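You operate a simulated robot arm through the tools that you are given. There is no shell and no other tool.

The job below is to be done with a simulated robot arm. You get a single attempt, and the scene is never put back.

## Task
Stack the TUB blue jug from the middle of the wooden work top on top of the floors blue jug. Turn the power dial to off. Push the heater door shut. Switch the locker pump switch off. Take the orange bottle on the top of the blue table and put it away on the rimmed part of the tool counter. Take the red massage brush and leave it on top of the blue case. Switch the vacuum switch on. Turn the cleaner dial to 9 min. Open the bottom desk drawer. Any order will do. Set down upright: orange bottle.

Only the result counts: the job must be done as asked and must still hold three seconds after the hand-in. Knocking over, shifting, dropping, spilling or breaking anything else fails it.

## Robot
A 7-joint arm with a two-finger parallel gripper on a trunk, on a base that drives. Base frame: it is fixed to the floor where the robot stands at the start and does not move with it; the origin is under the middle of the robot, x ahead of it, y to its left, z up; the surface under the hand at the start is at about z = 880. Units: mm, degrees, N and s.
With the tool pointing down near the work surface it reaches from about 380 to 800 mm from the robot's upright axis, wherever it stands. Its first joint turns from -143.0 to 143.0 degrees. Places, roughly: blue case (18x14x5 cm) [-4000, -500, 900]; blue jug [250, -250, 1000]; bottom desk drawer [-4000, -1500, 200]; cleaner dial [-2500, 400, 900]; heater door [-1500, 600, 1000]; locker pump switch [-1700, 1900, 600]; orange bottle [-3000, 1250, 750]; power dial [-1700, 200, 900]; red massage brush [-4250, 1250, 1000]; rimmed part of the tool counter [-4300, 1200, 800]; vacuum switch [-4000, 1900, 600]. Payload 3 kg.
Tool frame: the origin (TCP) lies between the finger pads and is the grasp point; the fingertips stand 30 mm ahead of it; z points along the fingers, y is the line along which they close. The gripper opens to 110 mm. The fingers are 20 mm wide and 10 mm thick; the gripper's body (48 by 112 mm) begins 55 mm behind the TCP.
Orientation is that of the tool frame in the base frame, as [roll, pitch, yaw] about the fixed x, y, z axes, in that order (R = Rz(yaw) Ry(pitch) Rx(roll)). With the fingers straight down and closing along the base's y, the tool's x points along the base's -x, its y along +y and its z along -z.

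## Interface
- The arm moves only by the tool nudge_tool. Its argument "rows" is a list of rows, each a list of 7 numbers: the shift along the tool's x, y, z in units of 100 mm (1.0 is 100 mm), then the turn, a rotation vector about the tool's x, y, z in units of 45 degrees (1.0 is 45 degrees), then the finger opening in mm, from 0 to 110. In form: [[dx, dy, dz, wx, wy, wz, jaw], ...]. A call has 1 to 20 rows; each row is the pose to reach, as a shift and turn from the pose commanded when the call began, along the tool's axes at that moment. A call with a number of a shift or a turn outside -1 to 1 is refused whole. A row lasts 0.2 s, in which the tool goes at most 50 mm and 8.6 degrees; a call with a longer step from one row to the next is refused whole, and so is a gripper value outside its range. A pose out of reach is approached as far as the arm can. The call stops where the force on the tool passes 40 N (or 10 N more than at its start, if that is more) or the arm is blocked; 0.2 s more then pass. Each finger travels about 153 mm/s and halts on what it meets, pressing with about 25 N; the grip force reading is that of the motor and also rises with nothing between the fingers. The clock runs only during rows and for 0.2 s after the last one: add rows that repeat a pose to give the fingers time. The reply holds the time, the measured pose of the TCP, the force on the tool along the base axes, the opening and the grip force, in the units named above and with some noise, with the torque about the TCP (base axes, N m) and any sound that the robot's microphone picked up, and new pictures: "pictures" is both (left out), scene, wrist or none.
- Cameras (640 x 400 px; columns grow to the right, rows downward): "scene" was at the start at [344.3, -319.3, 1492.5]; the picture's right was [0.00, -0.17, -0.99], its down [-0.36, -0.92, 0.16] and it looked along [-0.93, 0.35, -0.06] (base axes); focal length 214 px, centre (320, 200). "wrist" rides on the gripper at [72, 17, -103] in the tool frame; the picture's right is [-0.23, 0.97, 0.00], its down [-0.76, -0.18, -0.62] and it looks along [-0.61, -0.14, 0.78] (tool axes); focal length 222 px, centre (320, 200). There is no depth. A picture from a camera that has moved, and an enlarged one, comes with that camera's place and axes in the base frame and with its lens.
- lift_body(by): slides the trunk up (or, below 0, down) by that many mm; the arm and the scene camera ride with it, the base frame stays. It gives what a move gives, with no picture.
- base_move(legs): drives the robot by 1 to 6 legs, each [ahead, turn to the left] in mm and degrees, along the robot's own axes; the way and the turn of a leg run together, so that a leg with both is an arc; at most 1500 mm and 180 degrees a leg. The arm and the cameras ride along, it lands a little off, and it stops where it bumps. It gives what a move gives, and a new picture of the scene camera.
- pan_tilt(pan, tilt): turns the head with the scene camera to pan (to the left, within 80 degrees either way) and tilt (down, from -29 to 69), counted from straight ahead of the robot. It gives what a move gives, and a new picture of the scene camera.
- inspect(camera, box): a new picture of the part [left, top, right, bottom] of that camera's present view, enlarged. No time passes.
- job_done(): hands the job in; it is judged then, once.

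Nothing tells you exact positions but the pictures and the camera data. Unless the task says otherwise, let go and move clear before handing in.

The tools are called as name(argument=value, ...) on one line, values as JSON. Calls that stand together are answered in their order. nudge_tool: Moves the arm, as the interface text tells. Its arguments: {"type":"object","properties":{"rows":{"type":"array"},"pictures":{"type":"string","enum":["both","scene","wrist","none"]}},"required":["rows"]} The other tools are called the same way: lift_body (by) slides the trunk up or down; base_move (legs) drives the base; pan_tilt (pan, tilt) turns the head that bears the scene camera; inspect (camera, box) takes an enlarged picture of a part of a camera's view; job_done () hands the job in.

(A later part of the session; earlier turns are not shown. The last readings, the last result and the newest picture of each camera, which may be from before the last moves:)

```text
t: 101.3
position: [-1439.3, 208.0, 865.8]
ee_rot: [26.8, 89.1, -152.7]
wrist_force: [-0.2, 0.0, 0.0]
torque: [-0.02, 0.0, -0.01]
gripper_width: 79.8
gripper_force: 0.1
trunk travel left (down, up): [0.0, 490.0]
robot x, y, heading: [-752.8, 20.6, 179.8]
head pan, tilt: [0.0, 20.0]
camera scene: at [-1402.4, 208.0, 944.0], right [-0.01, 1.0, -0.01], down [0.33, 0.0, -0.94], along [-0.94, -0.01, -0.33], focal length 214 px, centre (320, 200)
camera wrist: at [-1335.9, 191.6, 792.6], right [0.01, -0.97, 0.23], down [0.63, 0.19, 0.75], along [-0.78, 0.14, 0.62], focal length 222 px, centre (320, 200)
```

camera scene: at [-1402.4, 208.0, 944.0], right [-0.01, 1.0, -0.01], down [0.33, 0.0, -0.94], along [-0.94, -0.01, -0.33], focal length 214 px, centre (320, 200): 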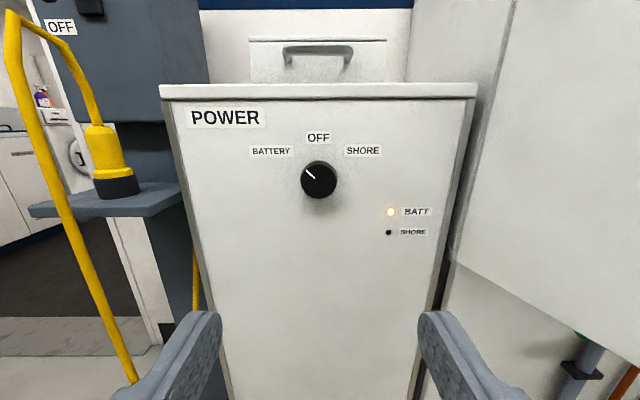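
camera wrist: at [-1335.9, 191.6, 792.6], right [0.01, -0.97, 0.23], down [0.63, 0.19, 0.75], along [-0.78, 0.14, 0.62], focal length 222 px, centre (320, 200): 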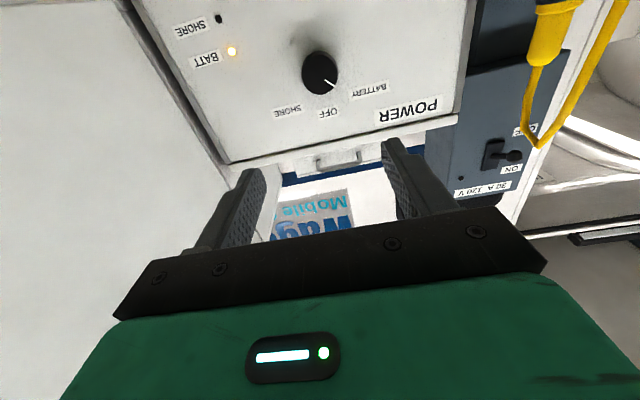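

Two-camera fix puts the dial at about (-1741,202,860), diameter ~57 mm. Approaching it straight on.

nudge_tool(rows=[[0.02, 0.02, 0.2, 0, 0, 0, 100], [0.04, 0.04, 0.5, 0, 0, 0, 100], [0.06, 0.05, 0.8, 0, 0, 0, 100], [0.06, 0.05, 1.0, 0, 0, 0, 100], [0.06, 0.05, 1.0, 0, 0, 0, 100]], pictures="none")

nudge_tool(rows=[[0, 0, 0.2, 0, 0, 0, 100], [0, 0, 0.4, 0, 0, 0, 100], [0, 0, 0.6, 0, 0, 0, 100], [0, 0, 0.8, 0, 0, 0, 100], [0, 0, 1.0, 0, 0, 0, 100], [0, 0, 1.0, 0, 0, 0, 100]])

```text
t: 102.5
position: [-1539.0, 205.5, 863.2]
ee_rot: [23.6, 89.2, -156.1]
wrist_force: [0.5, -1.1, 0.0]
torque: [0.02, 0.01, 0.0]
gripper_width: 99.8
gripper_force: 0.0
trunk travel left (down, up): [0.0, 490.0]
robot x, y, heading: [-752.7, 23.0, 179.6]
head pan, tilt: [0.0, 20.0]
```

```text
t: 104.0
position: [-1638.8, 204.6, 865.7]
ee_rot: [24.3, 89.1, -155.5]
wrist_force: [-0.5, -0.3, 0.0]
torque: [-0.02, 0.0, 0.02]
gripper_width: 99.8
gripper_force: 0.1
trunk travel left (down, up): [0.0, 490.0]
robot x, y, heading: [-754.2, 21.1, 179.9]
head pan, tilt: [0.0, 20.0]
camera scene: at [-1603.1, 202.8, 941.7], right [-0.01, 1.0, -0.01], down [0.33, 0.0, -0.94], along [-0.94, -0.01, -0.33], focal length 214 px, centre (320, 200)
camera wrist: at [-1536.6, 186.5, 790.3], right [0.01, -0.97, 0.23], down [0.63, 0.19, 0.75], along [-0.78, 0.14, 0.62], focal length 222 px, centre (320, 200)
```

scene: 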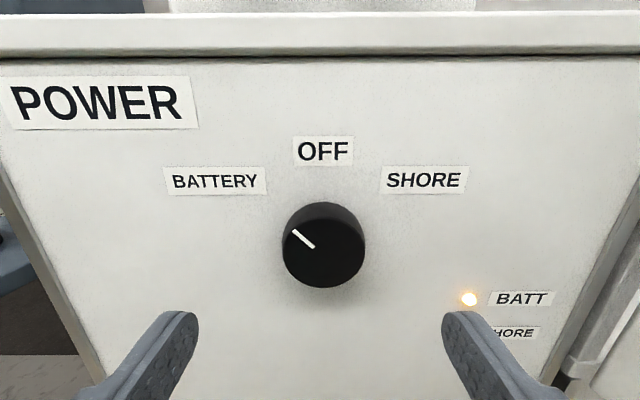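
wrist: 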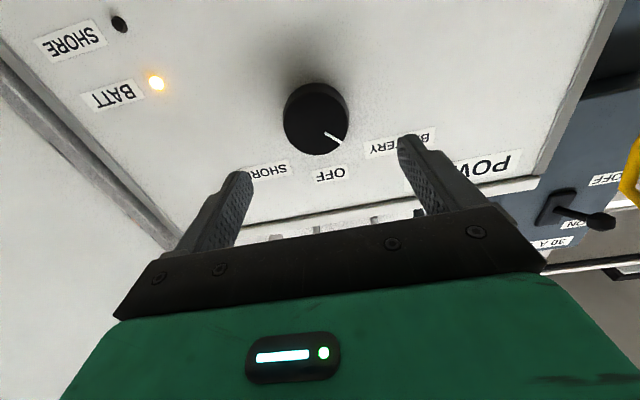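

The knob's face is at (-1731,203,859) with the panel ~25 mm behind it. Moving the fingers around the knob and closing.

nudge_tool(rows=[[0.03, 0.01, 0.1, 0, 0, 0, 100], [0.06, 0.01, 0.3, 0, 0, 0, 100], [0.065, 0.01, 0.5, 0, 0, 0, 100], [0.065, 0.01, 0.7, 0, 0, 0, 100], [0.065, 0.01, 0.8, 0, 0, 0, 100], [0.065, 0.01, 0.8, 0, 0, 0, 75], [0.065, 0.01, 0.8, 0, 0, 0, 50], [0.065, 0.01, 0.8, 0, 0, 0, 30], [0.065, 0.01, 0.8, 0, 0, 0, 20], [0.065, 0.01, 0.8, 0, 0, 0, 20]])

```text
t: 105.2
position: [-1718.0, 204.5, 861.3]
ee_rot: [18.8, 89.2, -160.9]
wrist_force: [39.0, -4.4, 2.8]
torque: [0.07, -0.27, 0.4]
gripper_width: 76.6
gripper_force: 2.1
trunk travel left (down, up): [0.0, 490.0]
robot x, y, heading: [-750.4, 19.7, 179.9]
head pan, tilt: [0.0, 20.0]
stopped in row 6: the force on the tool passed its limit at 65 N (the readings are from after the stop); the commanded pose is now the measured one
camera scene: at [-1681.1, 202.6, 938.0], right [-0.01, 1.0, 0.0], down [0.33, 0.0, -0.94], along [-0.94, -0.01, -0.33], focal length 214 px, centre (320, 200)
camera wrist: at [-1614.7, 186.5, 786.5], right [0.01, -0.97, 0.23], down [0.63, 0.18, 0.75], along [-0.77, 0.14, 0.62], focal length 222 px, centre (320, 200)
```

scene: 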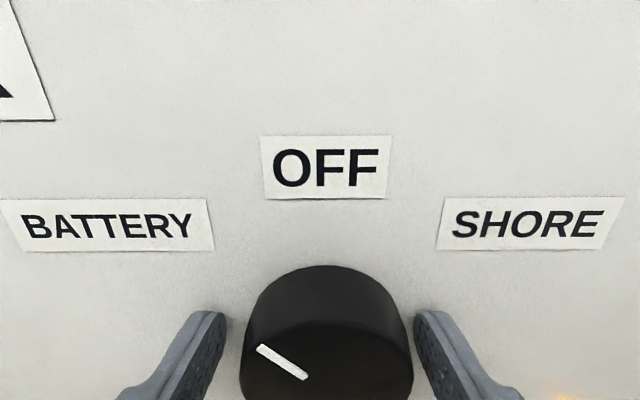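
wrist: 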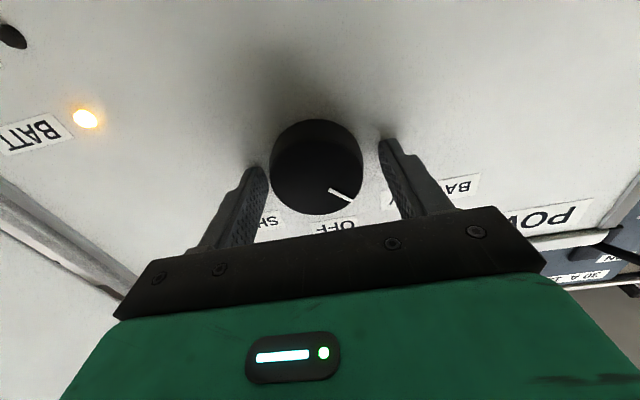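

The fingertips touched the panel (x≈-1748). I'll back off 4 mm, centre by 4 mm in y, and close on the knob.

nudge_tool(rows=[[0, 0, -0.04, 0, 0, 0, 78], [0.02, -0.04, -0.04, 0, 0, 0, 78], [0.02, -0.04, -0.04, 0, 0, 0, 60], [0.02, -0.04, -0.04, 0, 0, 0, 40], [0.02, -0.04, -0.04, 0, 0, 0, 20], [0.02, -0.04, -0.04, 0, 0, 0, 20]])

```text
t: 106.6
position: [-1717.4, 206.3, 854.5]
ee_rot: [33.6, 89.5, -145.9]
wrist_force: [-0.8, -4.5, -0.5]
torque: [0.0, -0.13, 0.21]
gripper_width: 59.1
gripper_force: 44.9
trunk travel left (down, up): [0.0, 490.0]
robot x, y, heading: [-754.3, 20.3, 179.8]
head pan, tilt: [0.0, 20.0]
camera scene: at [-1680.1, 204.7, 932.0], right [-0.01, 1.0, -0.01], down [0.33, 0.0, -0.94], along [-0.94, -0.01, -0.33], focal length 214 px, centre (320, 200)
camera wrist: at [-1612.9, 188.6, 780.9], right [0.01, -0.97, 0.23], down [0.63, 0.19, 0.76], along [-0.78, 0.14, 0.61], focal length 222 px, centre (320, 200)
```

scene: 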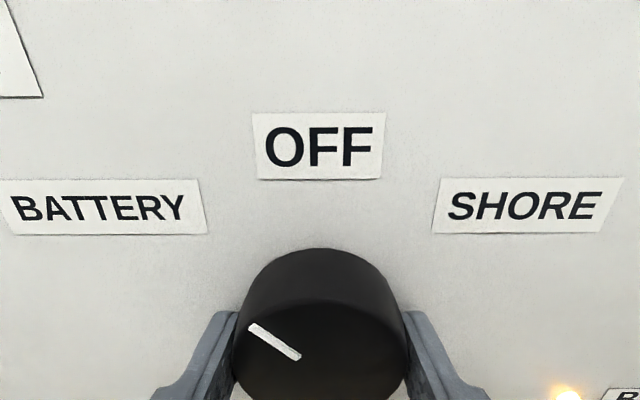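
wrist: 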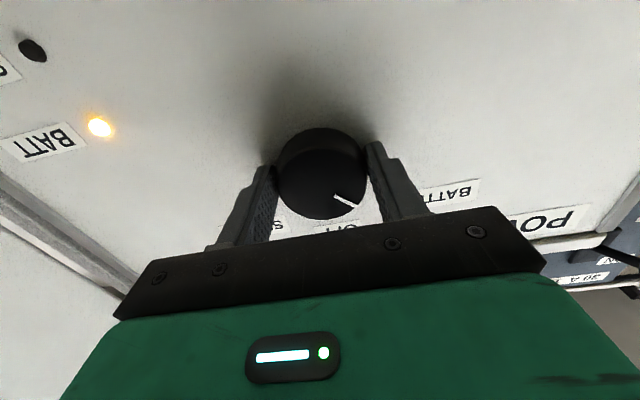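

Knob gripped. Turning it clockwise ~47° to OFF.

nudge_tool(rows=[[0, 0, 0, 0, 0, 0.15, 20], [0, 0, 0, 0, 0, 0.3, 20], [0, 0, 0, 0, 0, 0.45, 20], [0, 0, 0, 0, 0, 0.6, 20], [0, 0, 0, 0, 0, 0.75, 20], [0, 0, 0, 0, 0, 0.9, 20], [0, 0, 0, 0, 0, 1.0, 20], [0, 0, 0, 0, 0, 1.0, 20]])

```text
t: 108.4
position: [-1716.4, 202.1, 856.3]
ee_rot: [89.2, 44.7, -90.1]
wrist_force: [0.2, -27.3, 4.0]
torque: [0.13, 0.05, 0.63]
gripper_width: 59.0
gripper_force: 44.7
trunk travel left (down, up): [0.0, 490.0]
robot x, y, heading: [-755.0, 20.8, 180.1]
head pan, tilt: [0.0, 20.0]
camera scene: at [-1680.9, 256.2, 910.4], right [-0.01, 0.7, -0.71], down [0.34, -0.66, -0.67], along [-0.94, -0.25, -0.23], focal length 214 px, centre (320, 200)
camera wrist: at [-1612.3, 139.5, 815.4], right [0.01, -0.52, 0.85], down [0.62, 0.67, 0.4], along [-0.78, 0.52, 0.33], focal length 222 px, centre (320, 200)
```

scene: 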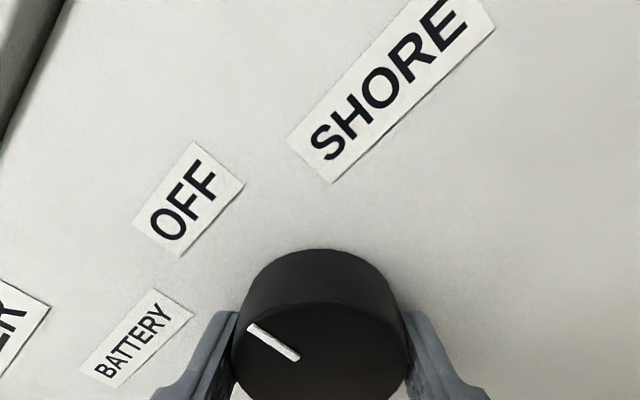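
wrist: 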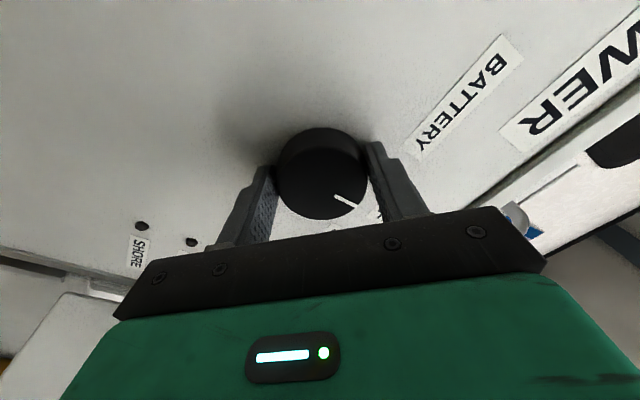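

The BATT light went out. Releasing and backing off to check the pointer.

nudge_tool(rows=[[0, 0, 0, 0, 0, 0, 60], [0, 0, 0, 0, 0, 0, 80], [0, 0, 0, 0, 0, 0, 90], [0, 0, -0.2, 0, 0, 0, 90], [0, 0, -0.5, 0, 0, 0, 90], [0, 0, -0.8, 0, 0, -0.15, 90], [0, 0, -1.0, 0, 0, -0.3, 90], [0, 0, -1.0, 0, 0, -0.45, 90], [0, 0, -1.0, 0, 0, -0.6, 90], [0, 0, -1.0, 0, 0, -0.75, 90], [0, 0, -1.0, 0, 0, -0.9, 90], [0, 0, -1.0, 0, 0, -1.0, 90], [0, 0, -1.0, 0, 0, -1.0, 90]], pictures="none")

inspect(camera="scene", box=[220, 100, 540, 300])

```text
t: 111.2
position: [-1615.9, 207.5, 854.5]
ee_rot: [28.0, 89.6, -151.7]
wrist_force: [1.0, 0.3, -0.5]
torque: [0.03, 0.0, 0.02]
gripper_width: 90.2
gripper_force: 0.1
trunk travel left (down, up): [0.0, 490.0]
robot x, y, heading: [-755.1, 19.4, 179.8]
head pan, tilt: [0.0, 20.0]
```

```text
2.00 times, centred on (380, 200) of scene
camera zoom: at [-1579.9, 206.7, 932.2], right [-0.01, 1.0, 0.0], down [0.33, 0.0, -0.94], along [-0.94, -0.01, -0.33], focal length 429 px, centre (200, 200)
```

zoom: 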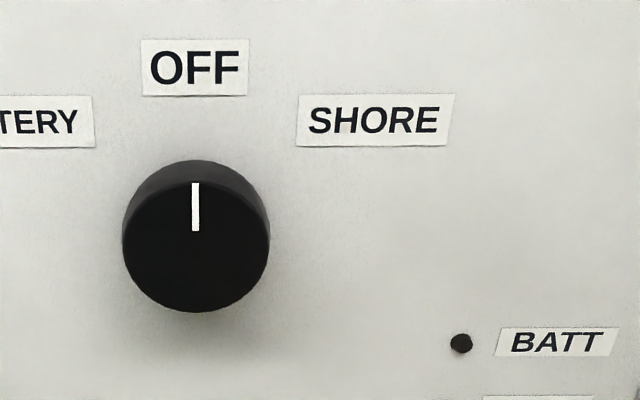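

The dial is on OFF and the BATT lamp is dark. Next is the heater door: I'll back up, turn right ~27°, and push it shut with the closed fingers by driving along heading ~153°.

base_move(legs=[[-250, 0], [0, -27]])

nudge_tool(rows=[[0, 0, 0, 0, 0, 0, 50], [0, 0, 0, 0, 0, 0, 10], [0, 0, 0, 0, 0, 0, 0], [0, 0, 0, 0, 0, 0, 0]])

```text
t: 114.4
position: [-1180.4, 585.8, 854.2]
ee_rot: [34.2, 89.6, -173.1]
wrist_force: [-0.1, -0.7, -0.4]
torque: [0.0, -0.03, -0.02]
gripper_width: 90.0
gripper_force: 0.1
trunk travel left (down, up): [0.0, 490.0]
robot x, y, heading: [-518.0, -0.5, 151.8]
head pan, tilt: [0.0, 20.0]
camera scene: at [-1147.0, 567.5, 932.0], right [0.46, 0.89, -0.01], down [0.29, -0.16, -0.94], along [-0.84, 0.43, -0.33], focal length 214 px, centre (320, 200)
```

scene: 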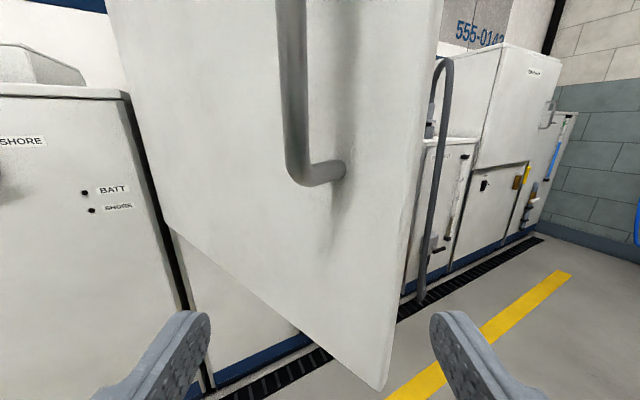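

```text
t: 115.4
position: [-1179.6, 586.0, 854.3]
ee_rot: [33.7, 89.6, -173.8]
wrist_force: [0.1, 0.5, -0.3]
torque: [0.0, 0.02, 0.0]
gripper_width: 0.0
gripper_force: 24.7
trunk travel left (down, up): [0.0, 490.0]
robot x, y, heading: [-515.6, -1.5, 151.7]
head pan, tilt: [0.0, 20.0]
camera scene: at [-1147.1, 567.4, 932.4], right [0.46, 0.89, -0.01], down [0.29, -0.16, -0.94], along [-0.84, 0.43, -0.33], focal length 214 px, centre (320, 200)
camera wrist: at [-1095.6, 522.7, 781.2], right [-0.45, -0.86, 0.23], down [0.64, -0.13, 0.76], along [-0.62, 0.49, 0.61], focal length 222 px, centre (320, 200)
```

scene: 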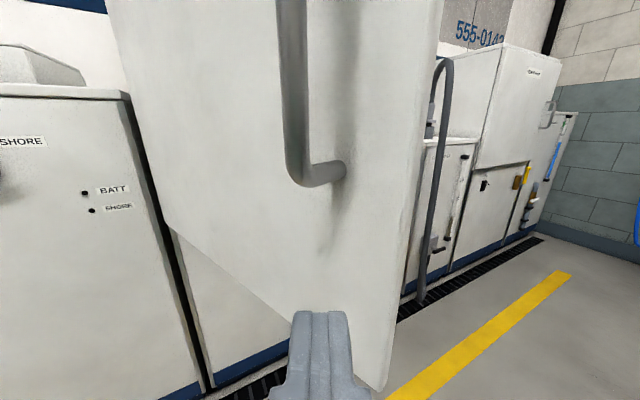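
wrist: 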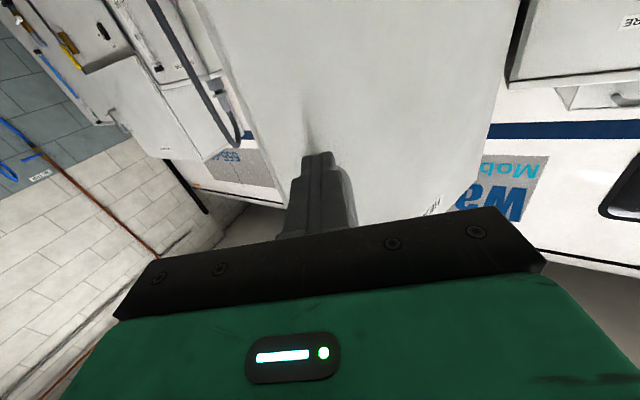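

Fingers are aimed at the door's outer face near its free edge. Lowering a bit to stay clear of the handle, then driving ahead.

nudge_tool(rows=[[0.2, 0, 0, 0, 0, 0, 0], [0.4, 0, 0, 0, 0, 0, 0], [0.4, 0, 0, 0, 0, 0, 0]], pictures="none")

base_move(legs=[[250, 0]])

```text
t: 116.2
position: [-1179.4, 586.0, 815.2]
ee_rot: [33.8, 89.4, -173.5]
wrist_force: [0.1, -0.1, 0.4]
torque: [-0.03, -0.01, 0.03]
gripper_width: 0.1
gripper_force: 24.8
trunk travel left (down, up): [0.0, 490.0]
robot x, y, heading: [-515.8, -0.1, 151.9]
head pan, tilt: [0.0, 20.0]
```

```text
t: 118.0
position: [-1398.1, 704.0, 814.4]
ee_rot: [34.2, 89.3, -173.3]
wrist_force: [0.1, -0.1, 0.3]
torque: [0.01, 0.01, -0.02]
gripper_width: 0.2
gripper_force: 24.8
trunk travel left (down, up): [0.0, 490.0]
robot x, y, heading: [-735.6, 117.8, 152.1]
head pan, tilt: [0.0, 20.0]
camera scene: at [-1365.6, 685.5, 892.3], right [0.46, 0.89, -0.01], down [0.29, -0.16, -0.94], along [-0.84, 0.43, -0.33], focal length 214 px, centre (320, 200)
```

scene: 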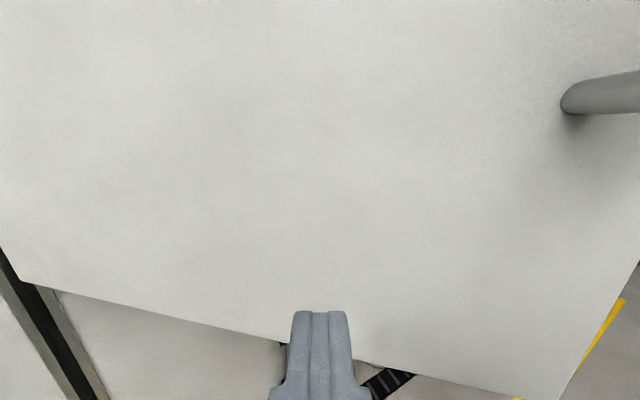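

The door is swinging ahead of the fingers. I'll raise 30 mm to stay well on the panel, then continue pushing.

nudge_tool(rows=[[-0.15, 0, 0, 0, 0, 0, 0], [-0.3, 0, 0, 0, 0, 0, 0], [-0.3, 0, 0, 0, 0, 0, 0]], pictures="none")

base_move(legs=[[200, 0]])

```text
t: 118.8
position: [-1396.4, 704.0, 844.0]
ee_rot: [34.3, 89.5, -173.1]
wrist_force: [0.3, 0.5, -0.1]
torque: [0.01, 0.01, 0.01]
gripper_width: 0.1
gripper_force: 25.1
trunk travel left (down, up): [0.0, 490.0]
robot x, y, heading: [-730.9, 115.1, 151.8]
head pan, tilt: [0.0, 20.0]
```

```text
t: 120.4
position: [-1568.0, 798.9, 844.6]
ee_rot: [34.4, 89.3, -173.3]
wrist_force: [0.0, 0.0, -0.7]
torque: [-0.01, 0.0, -0.05]
gripper_width: 0.0
gripper_force: 24.6
trunk travel left (down, up): [0.0, 490.0]
robot x, y, heading: [-907.1, 206.8, 151.6]
head pan, tilt: [0.0, 20.0]
camera scene: at [-1535.9, 780.5, 922.6], right [0.46, 0.89, -0.01], down [0.29, -0.16, -0.94], along [-0.84, 0.44, -0.33], focal length 214 px, centre (320, 200)
```

scene: 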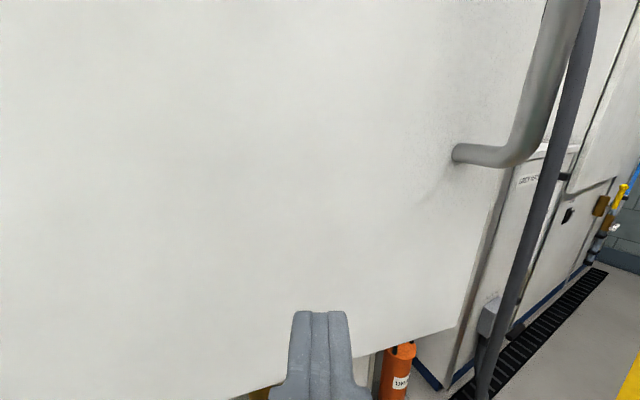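

base_move(legs=[[130, 0]])

```text
t: 121.7
position: [-1682.2, 860.0, 845.9]
ee_rot: [34.8, 89.5, -172.8]
wrist_force: [-0.8, -0.1, 1.1]
torque: [-0.02, 0.0, -0.02]
gripper_width: 0.0
gripper_force: 24.9
trunk travel left (down, up): [0.0, 490.0]
robot x, y, heading: [-1020.7, 269.8, 151.7]
head pan, tilt: [0.0, 20.0]
camera scene: at [-1650.2, 840.6, 923.0], right [0.46, 0.89, -0.01], down [0.29, -0.16, -0.94], along [-0.84, 0.43, -0.33], focal length 214 px, centre (320, 200)
```

scene: 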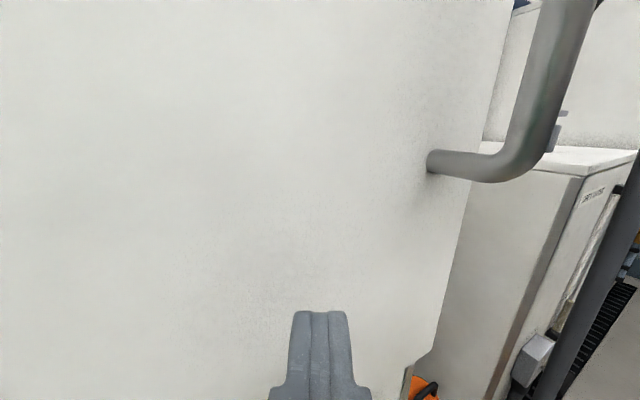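

Nearly closed. Finishing the push with the arm, watching force.

nudge_tool(rows=[[0, 0, 0.08, 0, 0, 0, 0], [0, 0, 0.16, 0, 0, 0, 0], [0, 0, 0.24, 0, 0, 0, 0], [0, 0, 0.32, 0, 0, 0, 0], [0, 0, 0.4, 0, 0, 0, 0], [0, 0, 0.48, 0, 0, 0, 0], [0, 0, 0.56, 0, 0, 0, 0], [0, 0, 0.64, 0, 0, 0, 0], [0, 0, 0.72, 0, 0, 0, 0]])

```text
t: 122.6
position: [-1702.6, 869.3, 846.6]
ee_rot: [20.1, 89.5, 172.6]
wrist_force: [33.5, -28.8, 1.2]
torque: [-0.03, -0.05, 0.77]
gripper_width: 0.0
gripper_force: 24.8
trunk travel left (down, up): [0.0, 490.0]
robot x, y, heading: [-1022.0, 266.4, 151.9]
head pan, tilt: [0.0, 20.0]
stopped in row 4: the force on the tool passed its limit at 68 N (the readings are from after the stop); the commanded pose is now the measured one
camera scene: at [-1668.9, 850.4, 924.4], right [0.46, 0.89, 0.0], down [0.3, -0.16, -0.94], along [-0.84, 0.44, -0.33], focal length 214 px, centre (320, 200)
camera wrist: at [-1617.2, 805.9, 773.2], right [-0.45, -0.86, 0.23], down [0.64, -0.13, 0.76], along [-0.62, 0.49, 0.61], focal length 222 px, centre (320, 200)
```

scene: 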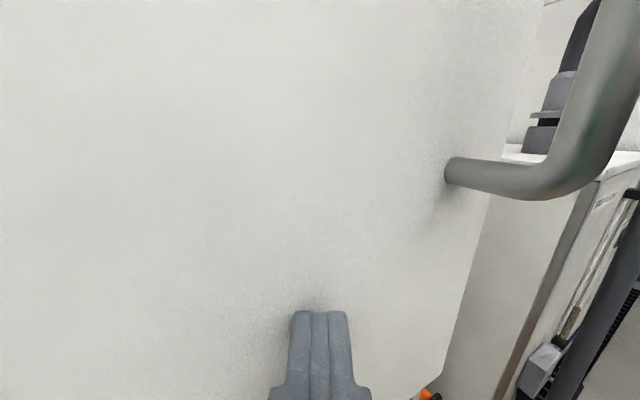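
wrist: 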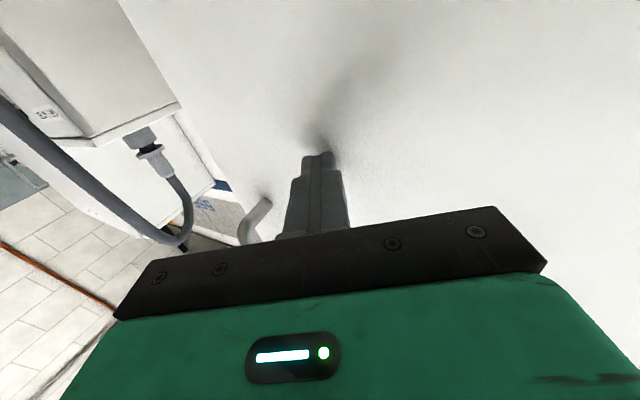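

The force rose sharply, so the door should be shut. Backing away to check.

base_move(legs=[[-450, 0]])

pan_tilt(pan=0, tilt=0)

```text
t: 125.2
position: [-1320.4, 661.0, 844.3]
ee_rot: [38.4, 89.6, -168.8]
wrist_force: [0.2, 0.3, -0.3]
torque: [0.01, 0.0, 0.02]
gripper_width: 0.0
gripper_force: 24.8
trunk travel left (down, up): [0.0, 490.0]
robot x, y, heading: [-636.8, 63.3, 152.3]
head pan, tilt: [0.0, 20.0]
camera scene: at [-1289.0, 642.6, 922.1], right [0.46, 0.89, 0.0], down [0.3, -0.16, -0.94], along [-0.84, 0.43, -0.34], focal length 214 px, centre (320, 200)
```

scene: 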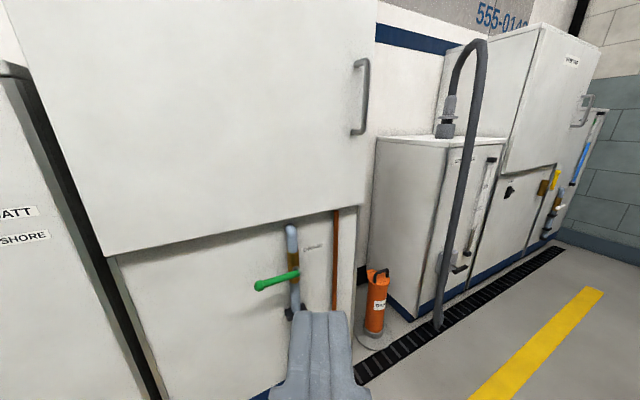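

```text
t: 126.1
position: [-1320.8, 660.6, 845.6]
ee_rot: [37.8, 89.6, -169.5]
wrist_force: [-0.1, -0.6, -0.4]
torque: [0.0, 0.01, -0.01]
gripper_width: 0.0
gripper_force: 24.6
trunk travel left (down, up): [0.0, 490.0]
robot x, y, heading: [-635.8, 65.0, 152.2]
head pan, tilt: [0.0, 0.0]
camera scene: at [-1286.2, 641.3, 954.7], right [0.46, 0.89, 0.0], down [-0.01, 0.0, -1.0], along [-0.89, 0.46, 0.0], focal length 214 px, centre (320, 200)
```

scene: 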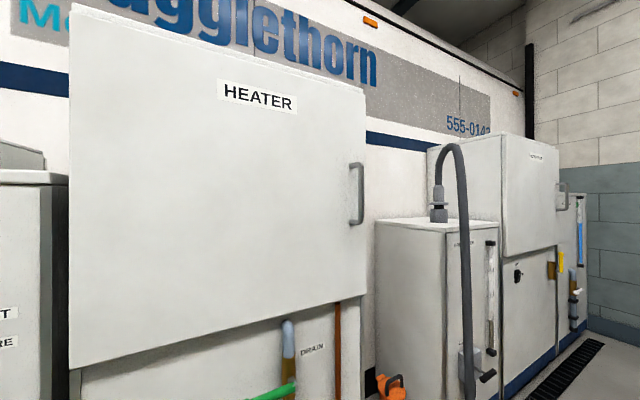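

The heater door is shut. Next is the locker pump switch at about (-1757,1942,600). I'll first test that the arm can reach that low with the tool level.

nudge_tool(rows=[[0.25, 0, -0.2, 0, 0, 0, 0], [0.5, 0, -0.4, 0, 0, 0, 0], [0.75, 0, -0.6, 0, 0, 0, 0], [1.0, 0, -0.8, 0, 0, 0, 0], [1.0, 0, -1.0, 0, 0, 0, 0], [1.0, 0, -1.0, 0, 0, 0, 0]], pictures="none")

nudge_tool(rows=[[0.25, 0, 0, 0, 0, 0, 0], [0.5, 0, 0, 0, 0, 0, 0], [0.75, 0, 0, 0, 0, 0, 0], [1.0, 0, 0, 0, 0, 0, 0], [1.0, 0, 0, 0, 0, 0, 0]], pictures="none")

nudge_tool(rows=[[0.2, 0, -0.1, 0, 0, 0, 0], [0.35, 0, -0.2, 0, 0, 0, 0], [0.35, 0, -0.3, 0, 0, 0, 0], [0.35, 0, -0.3, 0, 0, 0, 0]], pictures="none")

```text
t: 127.5
position: [-1238.3, 628.3, 744.8]
ee_rot: [53.5, 89.6, -153.4]
wrist_force: [0.0, -0.9, -0.3]
torque: [0.0, -0.01, 0.02]
gripper_width: 0.0
gripper_force: 24.7
out of reach, approached as far as the arm can: row 5, 6
trunk travel left (down, up): [0.0, 490.0]
robot x, y, heading: [-636.2, 63.3, 152.0]
head pan, tilt: [0.0, 0.0]
```

```text
t: 128.7
position: [-1239.7, 628.6, 647.3]
ee_rot: [34.5, 89.6, -172.7]
wrist_force: [-0.2, 0.0, -0.2]
torque: [0.02, 0.0, 0.02]
gripper_width: 0.1
gripper_force: 24.6
trunk travel left (down, up): [0.0, 490.0]
robot x, y, heading: [-630.7, 65.4, 152.4]
head pan, tilt: [0.0, 0.0]
```

```text
t: 129.7
position: [-1216.3, 620.7, 609.6]
ee_rot: [45.9, 89.6, -161.2]
wrist_force: [-0.8, 0.4, -0.7]
torque: [0.02, 0.01, -0.02]
gripper_width: 0.2
gripper_force: 25.6
out of reach, approached as far as the arm can: row 3, 4
trunk travel left (down, up): [0.0, 490.0]
robot x, y, heading: [-636.4, 64.1, 152.3]
head pan, tilt: [0.0, 0.0]
```

Reaching z≈610 works. Before reversing toward +y, I'll check that the floor there is clear.

pan_tilt(pan=-65, tilt=0)

```text
t: 131.0
position: [-1215.3, 620.5, 608.8]
ee_rot: [46.9, 89.6, -160.3]
wrist_force: [0.7, -0.2, -0.1]
torque: [-0.01, 0.01, 0.03]
gripper_width: 0.0
gripper_force: 24.8
trunk travel left (down, up): [0.0, 490.0]
robot x, y, heading: [-632.4, 67.5, 152.0]
head pan, tilt: [-65.0, 0.0]
camera scene: at [-1097.3, 650.0, 717.9], right [1.0, -0.04, -0.01], down [-0.01, 0.0, -1.0], along [0.04, 1.0, 0.0], focal length 214 px, centre (320, 200)
```

scene: 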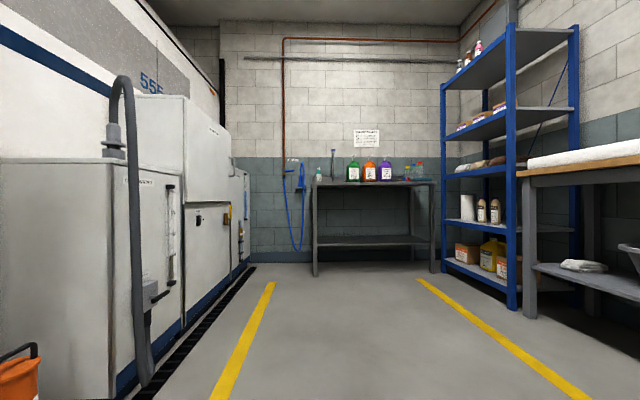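

The way is clear (the end table stands at y≈2800). Driving to the pump locker and facing it.

base_move(legs=[[0, -62], [1400, 0], [250, 0], [0, 90]])

pan_tilt(pan=0, tilt=0)

```text
t: 134.1
position: [-463.1, 857.3, 611.6]
ee_rot: [14.0, 89.5, 108.4]
wrist_force: [-1.3, 0.4, -0.3]
torque: [0.03, -0.02, -0.02]
gripper_width: 0.1
gripper_force: 25.1
trunk travel left (down, up): [0.0, 490.0]
robot x, y, heading: [-688.7, 62.7, 92.4]
head pan, tilt: [-65.0, 0.0]
stopped in leg 1: the robot was blocked; the commanded pose is now the measured one
camera scene: at [-375.6, 769.2, 720.3], right [0.49, -0.87, -0.01], down [0.0, 0.01, -1.0], along [0.87, 0.49, 0.0], focal length 214 px, centre (320, 200)
```

scene: 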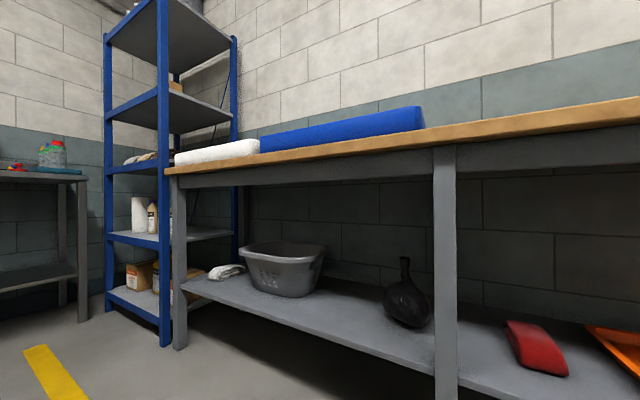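

```text
t: 135.4
position: [-463.2, 856.0, 610.0]
ee_rot: [24.3, 89.6, 118.6]
wrist_force: [0.4, 0.1, -0.4]
torque: [0.01, 0.01, 0.02]
gripper_width: 0.0
gripper_force: 24.9
trunk travel left (down, up): [0.0, 490.0]
robot x, y, heading: [-686.3, 65.7, 92.2]
head pan, tilt: [0.0, 0.0]
camera scene: at [-460.8, 814.7, 720.5], right [1.0, 0.08, 0.0], down [0.0, 0.01, -1.0], along [-0.08, 1.0, 0.01], focal length 214 px, centre (320, 200)
```

scene: 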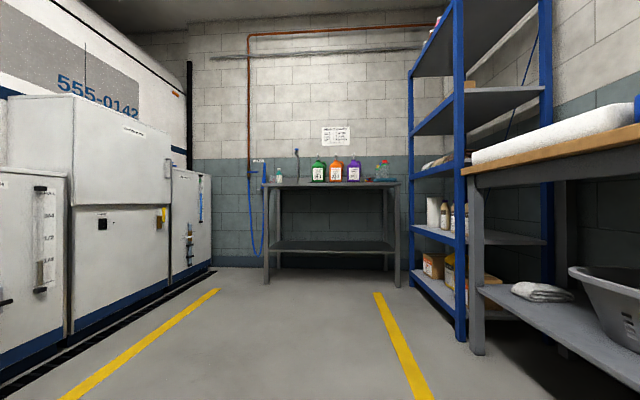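

The turn stopped just short as "blocked" though the view ahead is clear; the arm was near its inner limit. I'll extend the hand a little, then continue.

nudge_tool(rows=[[-0.1, 0.1, 0.2, 0, 0, 0, 0], [-0.2, 0.2, 0.4, 0, 0, 0, 0], [-0.3, 0.3, 0.6, 0, 0, 0, 0], [-0.4, 0.4, 0.6, 0, 0, 0, 0], [-0.4, 0.4, 0.6, 0, 0, 0, 0]], pictures="none")

base_move(legs=[[300, 0]])

```text
t: 136.7
position: [-506.4, 915.4, 652.7]
ee_rot: [26.5, 89.6, 120.9]
wrist_force: [0.2, 0.0, -0.4]
torque: [0.0, -0.03, 0.0]
gripper_width: 0.2
gripper_force: 24.7
trunk travel left (down, up): [0.0, 490.0]
robot x, y, heading: [-685.3, 66.6, 92.6]
head pan, tilt: [0.0, 0.0]
```

```text
t: 138.7
position: [-515.1, 1218.6, 651.3]
ee_rot: [25.9, 89.6, 120.0]
wrist_force: [0.2, 0.4, -0.3]
torque: [-0.01, -0.04, 0.01]
gripper_width: 0.1
gripper_force: 25.5
trunk travel left (down, up): [0.0, 490.0]
robot x, y, heading: [-698.2, 374.2, 91.9]
head pan, tilt: [0.0, 0.0]
camera scene: at [-512.2, 1176.2, 760.9], right [1.0, 0.07, 0.0], down [0.0, 0.01, -1.0], along [-0.07, 1.0, 0.01], focal length 214 px, centre (320, 200)
```

scene: 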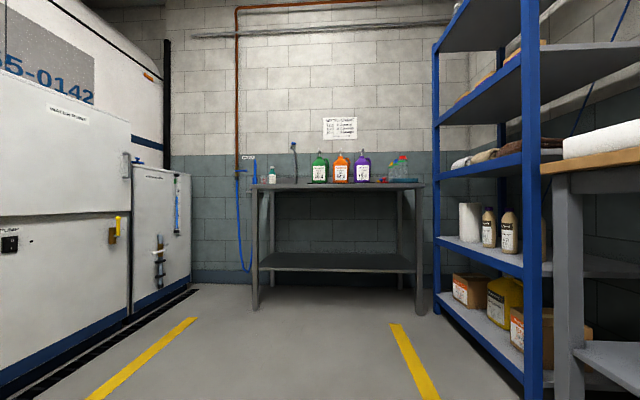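

Path is fine. Driving on to stand in front of the pump locker, then turning left to face it.

base_move(legs=[[1300, 0], [0, 88]])

```text
t: 147.5
position: [-1234.4, 2372.4, 653.8]
ee_rot: [27.6, 89.4, 170.1]
wrist_force: [1.1, 0.4, -0.3]
torque: [0.02, 0.01, 0.06]
gripper_width: 0.0
gripper_force: 25.0
trunk travel left (down, up): [0.0, 490.0]
robot x, y, heading: [-690.2, 1702.8, 142.5]
head pan, tilt: [0.0, 0.0]
stopped in leg 2: the robot was blocked; the commanded pose is now the measured one
camera scene: at [-1203.1, 2346.2, 764.2], right [0.61, 0.79, -0.01], down [-0.01, 0.0, -1.0], along [-0.79, 0.61, 0.01], focal length 214 px, centre (320, 200)
```

scene: 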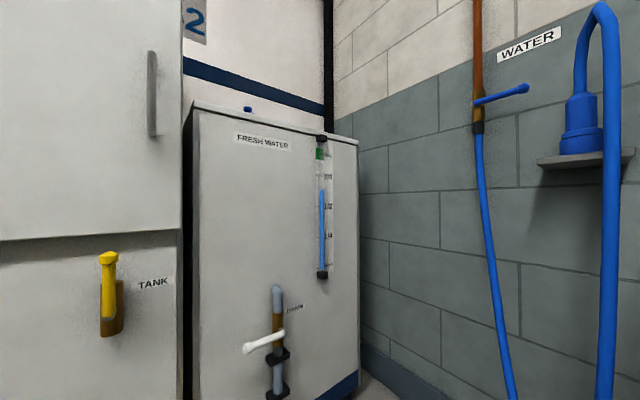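

The turn stopped again partway, with nothing visibly touching. I'll try the remaining turn in smaller steps.

base_move(legs=[[0, 15]])

```text
t: 148.8
position: [-1393.2, 2211.4, 653.4]
ee_rot: [18.8, 89.5, 176.2]
wrist_force: [0.1, -0.8, -0.1]
torque: [0.01, -0.01, 0.01]
gripper_width: 0.0
gripper_force: 25.1
trunk travel left (down, up): [0.0, 490.0]
robot x, y, heading: [-694.2, 1715.8, 158.0]
head pan, tilt: [0.0, 0.0]
camera scene: at [-1355.6, 2194.3, 763.5], right [0.38, 0.92, 0.0], down [-0.01, 0.0, -1.0], along [-0.92, 0.38, 0.01], focal length 214 px, centre (320, 200)
```

scene: 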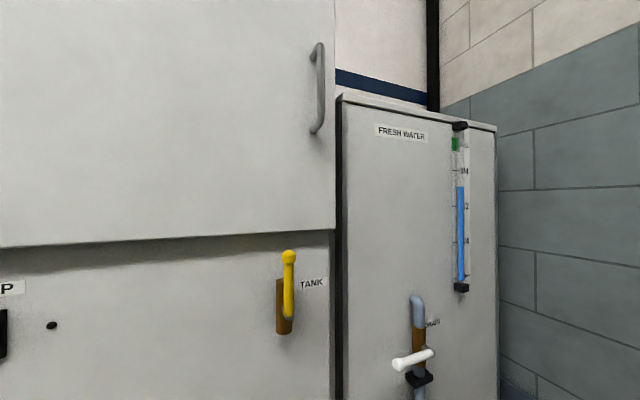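

base_move(legs=[[0, 21.5]])

inspect(camera="scene", box=[220, 180, 420, 305])

```text
t: 150.4
position: [-1526.2, 1920.7, 656.0]
ee_rot: [18.5, 89.3, -162.6]
wrist_force: [-0.1, -0.4, 0.4]
torque: [-0.02, 0.05, 0.01]
gripper_width: 0.0
gripper_force: 24.8
trunk travel left (down, up): [0.0, 490.0]
robot x, y, heading: [-689.5, 1734.1, 179.1]
head pan, tilt: [0.0, 0.0]
camera scene: at [-1485.8, 1918.8, 764.2], right [0.02, 1.0, 0.0], down [-0.01, 0.0, -1.0], along [-1.0, 0.02, 0.01], focal length 214 px, centre (320, 200)
```

scene: 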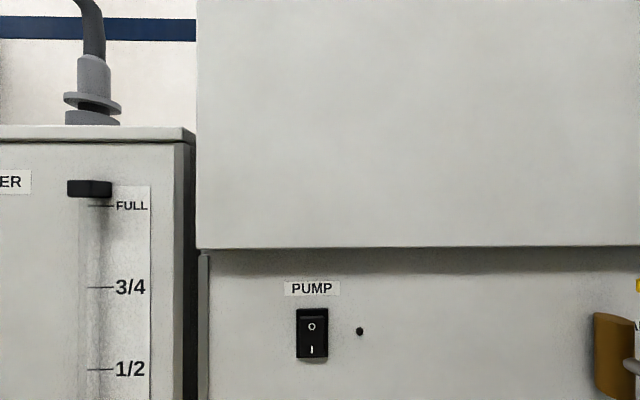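

```text
3.20 times, centred on (320, 242) of scene
camera zoom: at [-1485.8, 1918.8, 764.2], right [0.02, 1.0, 0.0], down [-0.01, 0.0, -1.0], along [-1.0, 0.02, 0.01], focal length 686 px, centre (320, 64)
```

zoom: 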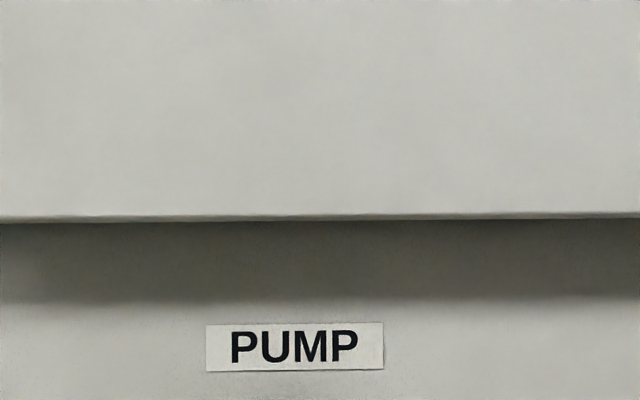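

inspect(camera="scene", box=[260, 270, 388, 370])

inspect(camera="wrist", box=[0, 0, 640, 400])

```text
4.00 times, centred on (324, 320) of scene
camera zoom: at [-1485.8, 1918.8, 764.2], right [0.02, 1.0, 0.0], down [-0.01, 0.0, -1.0], along [-1.0, 0.02, 0.01], focal length 858 px, centre (304, -280)
```

zoom: 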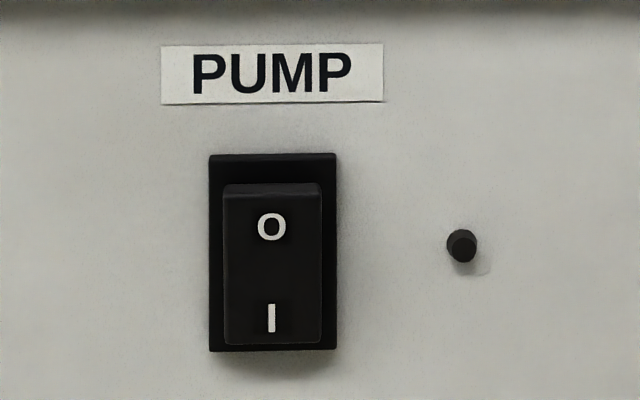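

```text
1.00 times, centred on (320, 200) of wrist (not enlarged: the box is as wide or as high as the picture)
camera zoom: at [-1422.8, 1901.2, 580.6], right [-0.02, -0.97, 0.23], down [0.63, 0.17, 0.76], along [-0.77, 0.16, 0.61], focal length 222 px, centre (320, 200)
```

zoom: 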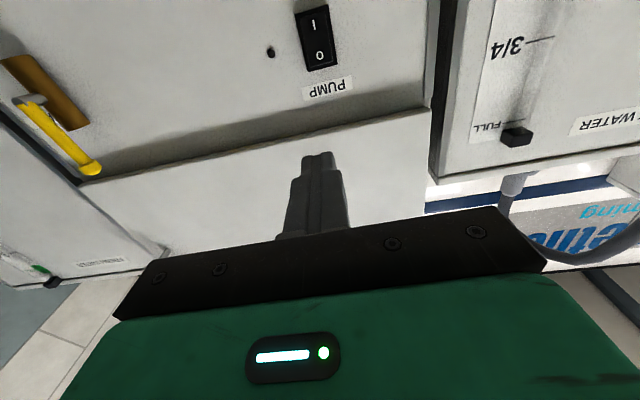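

The pump rocker shows the "O" half standing out (it's on), so I'll press its upper half. The "O" is at about (-1749,1914.5,612).

nudge_tool(rows=[[0.1, 0.02, 0, 0, 0, 0, 0], [0.3, 0.06, 0.2, 0, 0, 0, 0], [0.42, 0.09, 0.5, 0, 0, 0, 0], [0.42, 0.09, 0.8, 0, 0, 0, 0], [0.42, 0.09, 1.0, 0, 0, 0, 0], [0.42, 0.09, 1.0, 0, 0, 0, 0]], pictures="none")

nudge_tool(rows=[[0, 0, 0.2, 0, 0, 0, 0], [0, 0, 0.4, 0, 0, 0, 0], [0, 0, 0.6, 0, 0, 0, 0], [0, 0, 0.6, 0, 0, 0, 0]])

```text
t: 151.8
position: [-1629.3, 1915.4, 615.2]
ee_rot: [22.8, 89.4, -158.5]
wrist_force: [-0.1, -0.6, 0.1]
torque: [-0.02, -0.03, 0.0]
gripper_width: 0.0
gripper_force: 25.1
trunk travel left (down, up): [0.0, 490.0]
robot x, y, heading: [-691.1, 1734.1, 179.1]
head pan, tilt: [0.0, 0.0]
```

```text
t: 152.8
position: [-1686.8, 1914.5, 615.1]
ee_rot: [17.3, 89.4, -163.7]
wrist_force: [-0.2, -0.2, -0.1]
torque: [-0.01, -0.02, -0.01]
gripper_width: 0.2
gripper_force: 25.3
trunk travel left (down, up): [0.0, 490.0]
robot x, y, heading: [-692.1, 1733.8, 178.8]
head pan, tilt: [0.0, 0.0]
camera scene: at [-1647.3, 1912.0, 725.2], right [0.02, 1.0, 0.0], down [-0.01, 0.0, -1.0], along [-1.0, 0.02, 0.01], focal length 214 px, centre (320, 200)
camera wrist: at [-1584.3, 1894.4, 541.7], right [-0.02, -0.97, 0.23], down [0.63, 0.17, 0.76], along [-0.77, 0.16, 0.61], focal length 222 px, centre (320, 200)
```

scene: 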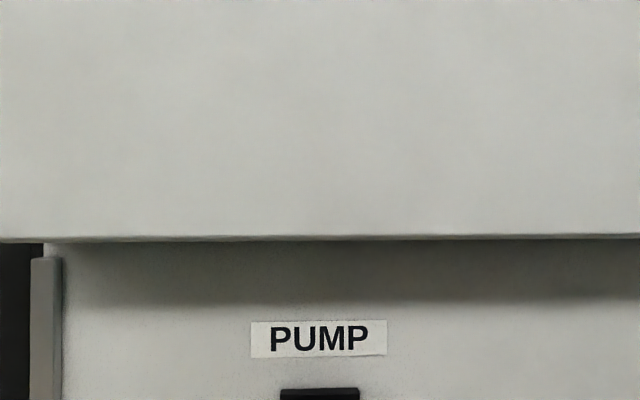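
wrist: 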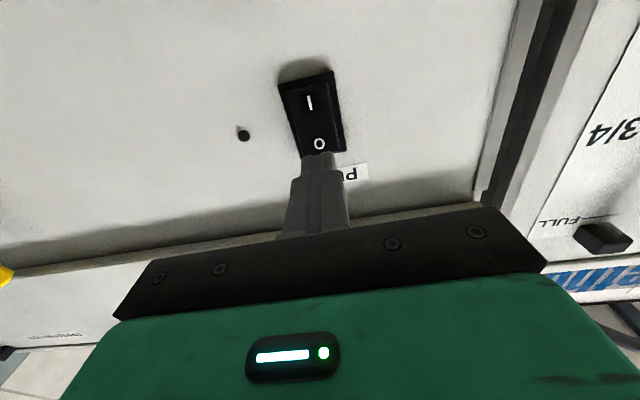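

nudge_tool(rows=[[0, 0, 0.08, 0, 0, 0, 0], [0, 0, 0.16, 0, 0, 0, 0], [0, 0, 0.22, 0, 0, 0, 0], [0, 0, 0.26, 0, 0, 0, 0], [0, 0, 0.3, 0, 0, 0, 0], [0, 0, 0.34, 0, 0, 0, 0], [0, 0, 0.38, 0, 0, 0, 0]])

```text
t: 154.4
position: [-1695.2, 1914.3, 615.7]
ee_rot: [18.9, 89.4, -162.1]
wrist_force: [-0.1, 0.0, 1.0]
torque: [0.0, 0.03, 0.0]
gripper_width: 0.0
gripper_force: 25.0
out of reach, approached as far as the arm can: row 2, 3, 4, 5, 6, 7
trunk travel left (down, up): [0.0, 490.0]
robot x, y, heading: [-693.7, 1736.5, 179.0]
head pan, tilt: [0.0, 0.0]
camera scene: at [-1655.2, 1912.2, 724.7], right [0.02, 1.0, 0.0], down [-0.01, 0.0, -1.0], along [-1.0, 0.02, 0.01], focal length 214 px, centre (320, 200)
camera wrist: at [-1592.2, 1894.6, 541.2], right [-0.02, -0.97, 0.23], down [0.63, 0.17, 0.76], along [-0.77, 0.16, 0.61], focal length 222 px, centre (320, 200)
```

scene: 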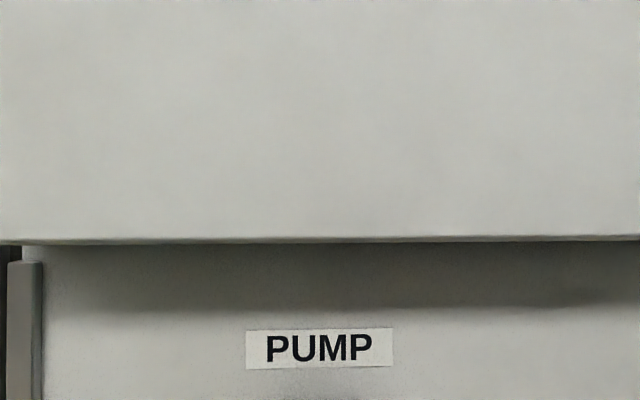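
wrist: 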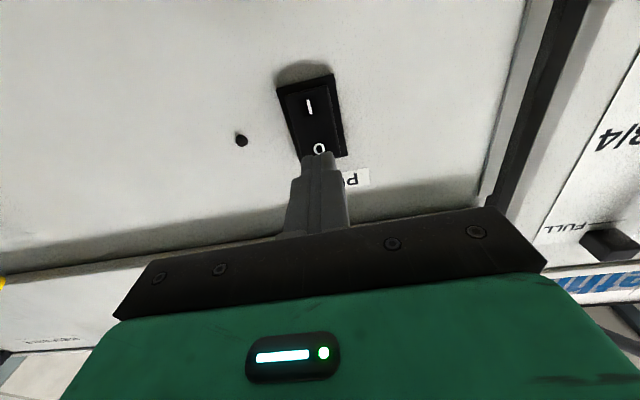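

The arm reached its limit; I'll retract a little, drive 80 mm closer, and press again.

nudge_tool(rows=[[0, 0, -0.3, 0, 0, 0, 0], [0, 0, -0.6, 0, 0, 0, 0], [0, 0, -0.95, 0, 0, 0, 0], [0, 0, -0.95, 0, 0, 0, 0]], pictures="none")

base_move(legs=[[80, 0]])

inspect(camera="wrist", box=[160, 0, 480, 200])

```text
t: 155.4
position: [-1602.1, 1912.5, 610.1]
ee_rot: [16.0, 89.4, -165.3]
wrist_force: [0.6, 0.0, 0.1]
torque: [0.03, 0.02, -0.05]
gripper_width: 0.1
gripper_force: 25.0
trunk travel left (down, up): [0.0, 490.0]
robot x, y, heading: [-688.5, 1734.4, 178.8]
head pan, tilt: [0.0, 0.0]
```

```text
t: 156.5
position: [-1685.8, 1914.4, 611.1]
ee_rot: [18.2, 89.5, -162.9]
wrist_force: [-0.2, -0.4, -0.1]
torque: [0.03, 0.05, -0.03]
gripper_width: 0.0
gripper_force: 25.4
trunk travel left (down, up): [0.0, 490.0]
robot x, y, heading: [-777.9, 1735.3, 179.0]
head pan, tilt: [0.0, 0.0]
camera scene: at [-1645.6, 1912.2, 720.5], right [0.02, 1.0, 0.0], down [-0.01, 0.0, -1.0], along [-1.0, 0.02, 0.01], focal length 214 px, centre (320, 200)
```

scene: 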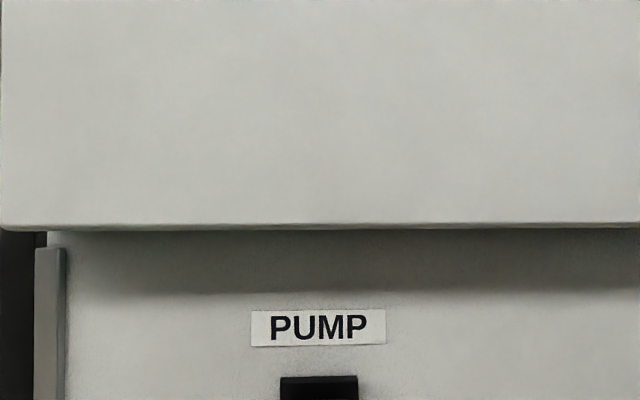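

```text
2.00 times, centred on (320, 100) of wrist
camera zoom: at [-1582.6, 1894.6, 536.9], right [-0.02, -0.97, 0.23], down [0.63, 0.17, 0.76], along [-0.77, 0.16, 0.61], focal length 444 px, centre (320, 400)
```

zoom: 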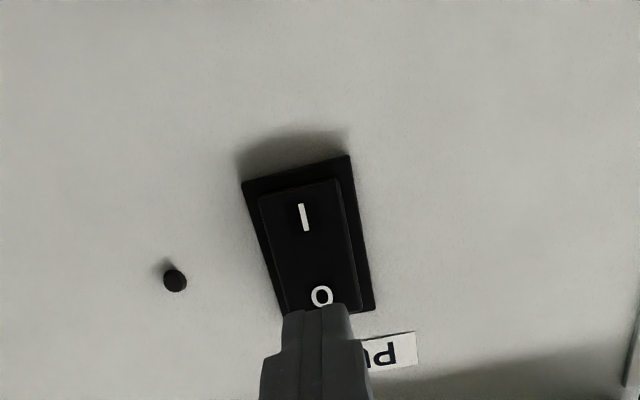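

nudge_tool(rows=[[-0.04, 0, 0.1, 0, 0, 0, 0], [-0.05, 0, 0.18, 0, 0, 0, 0], [-0.05, 0, 0.24, 0, 0, 0, 0], [-0.05, 0, 0.28, 0, 0, 0, 0], [-0.05, 0, 0.32, 0, 0, 0, 0], [-0.05, 0, 0.36, 0, 0, 0, 0], [-0.05, 0, 0.4, 0, 0, 0, 0], [-0.05, 0, 0.44, 0, 0, 0, 0], [-0.05, 0, 0.48, 0, 0, 0, 0], [-0.05, 0, 0.52, 0, 0, 0, 0]], pictures="wrist")

```text
t: 157.8
position: [-1716.9, 1915.5, 617.2]
ee_rot: [17.2, 89.5, -164.0]
wrist_force: [37.4, -6.5, 2.5]
torque: [-0.12, -0.29, 0.31]
gripper_width: 0.2
gripper_force: 25.0
trunk travel left (down, up): [0.0, 490.0]
robot x, y, heading: [-772.3, 1735.5, 178.9]
head pan, tilt: [0.0, 0.0]
stopped in row 6: the force on the tool passed its limit at 54 N (the readings are from after the stop); the commanded pose is now the measured one
camera wrist: at [-1614.3, 1895.5, 543.8], right [-0.02, -0.97, 0.23], down [0.63, 0.17, 0.76], along [-0.77, 0.16, 0.61], focal length 222 px, centre (320, 200)
```

wrist: 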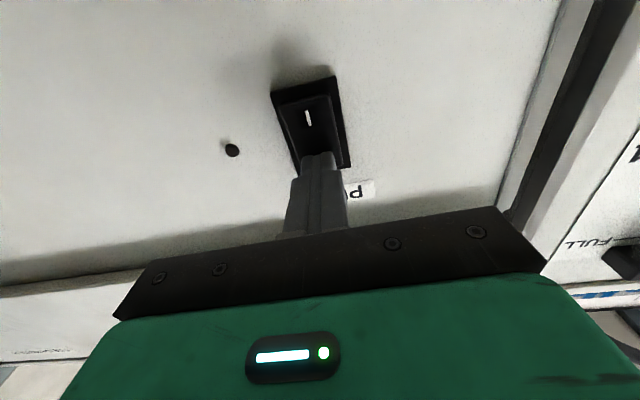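

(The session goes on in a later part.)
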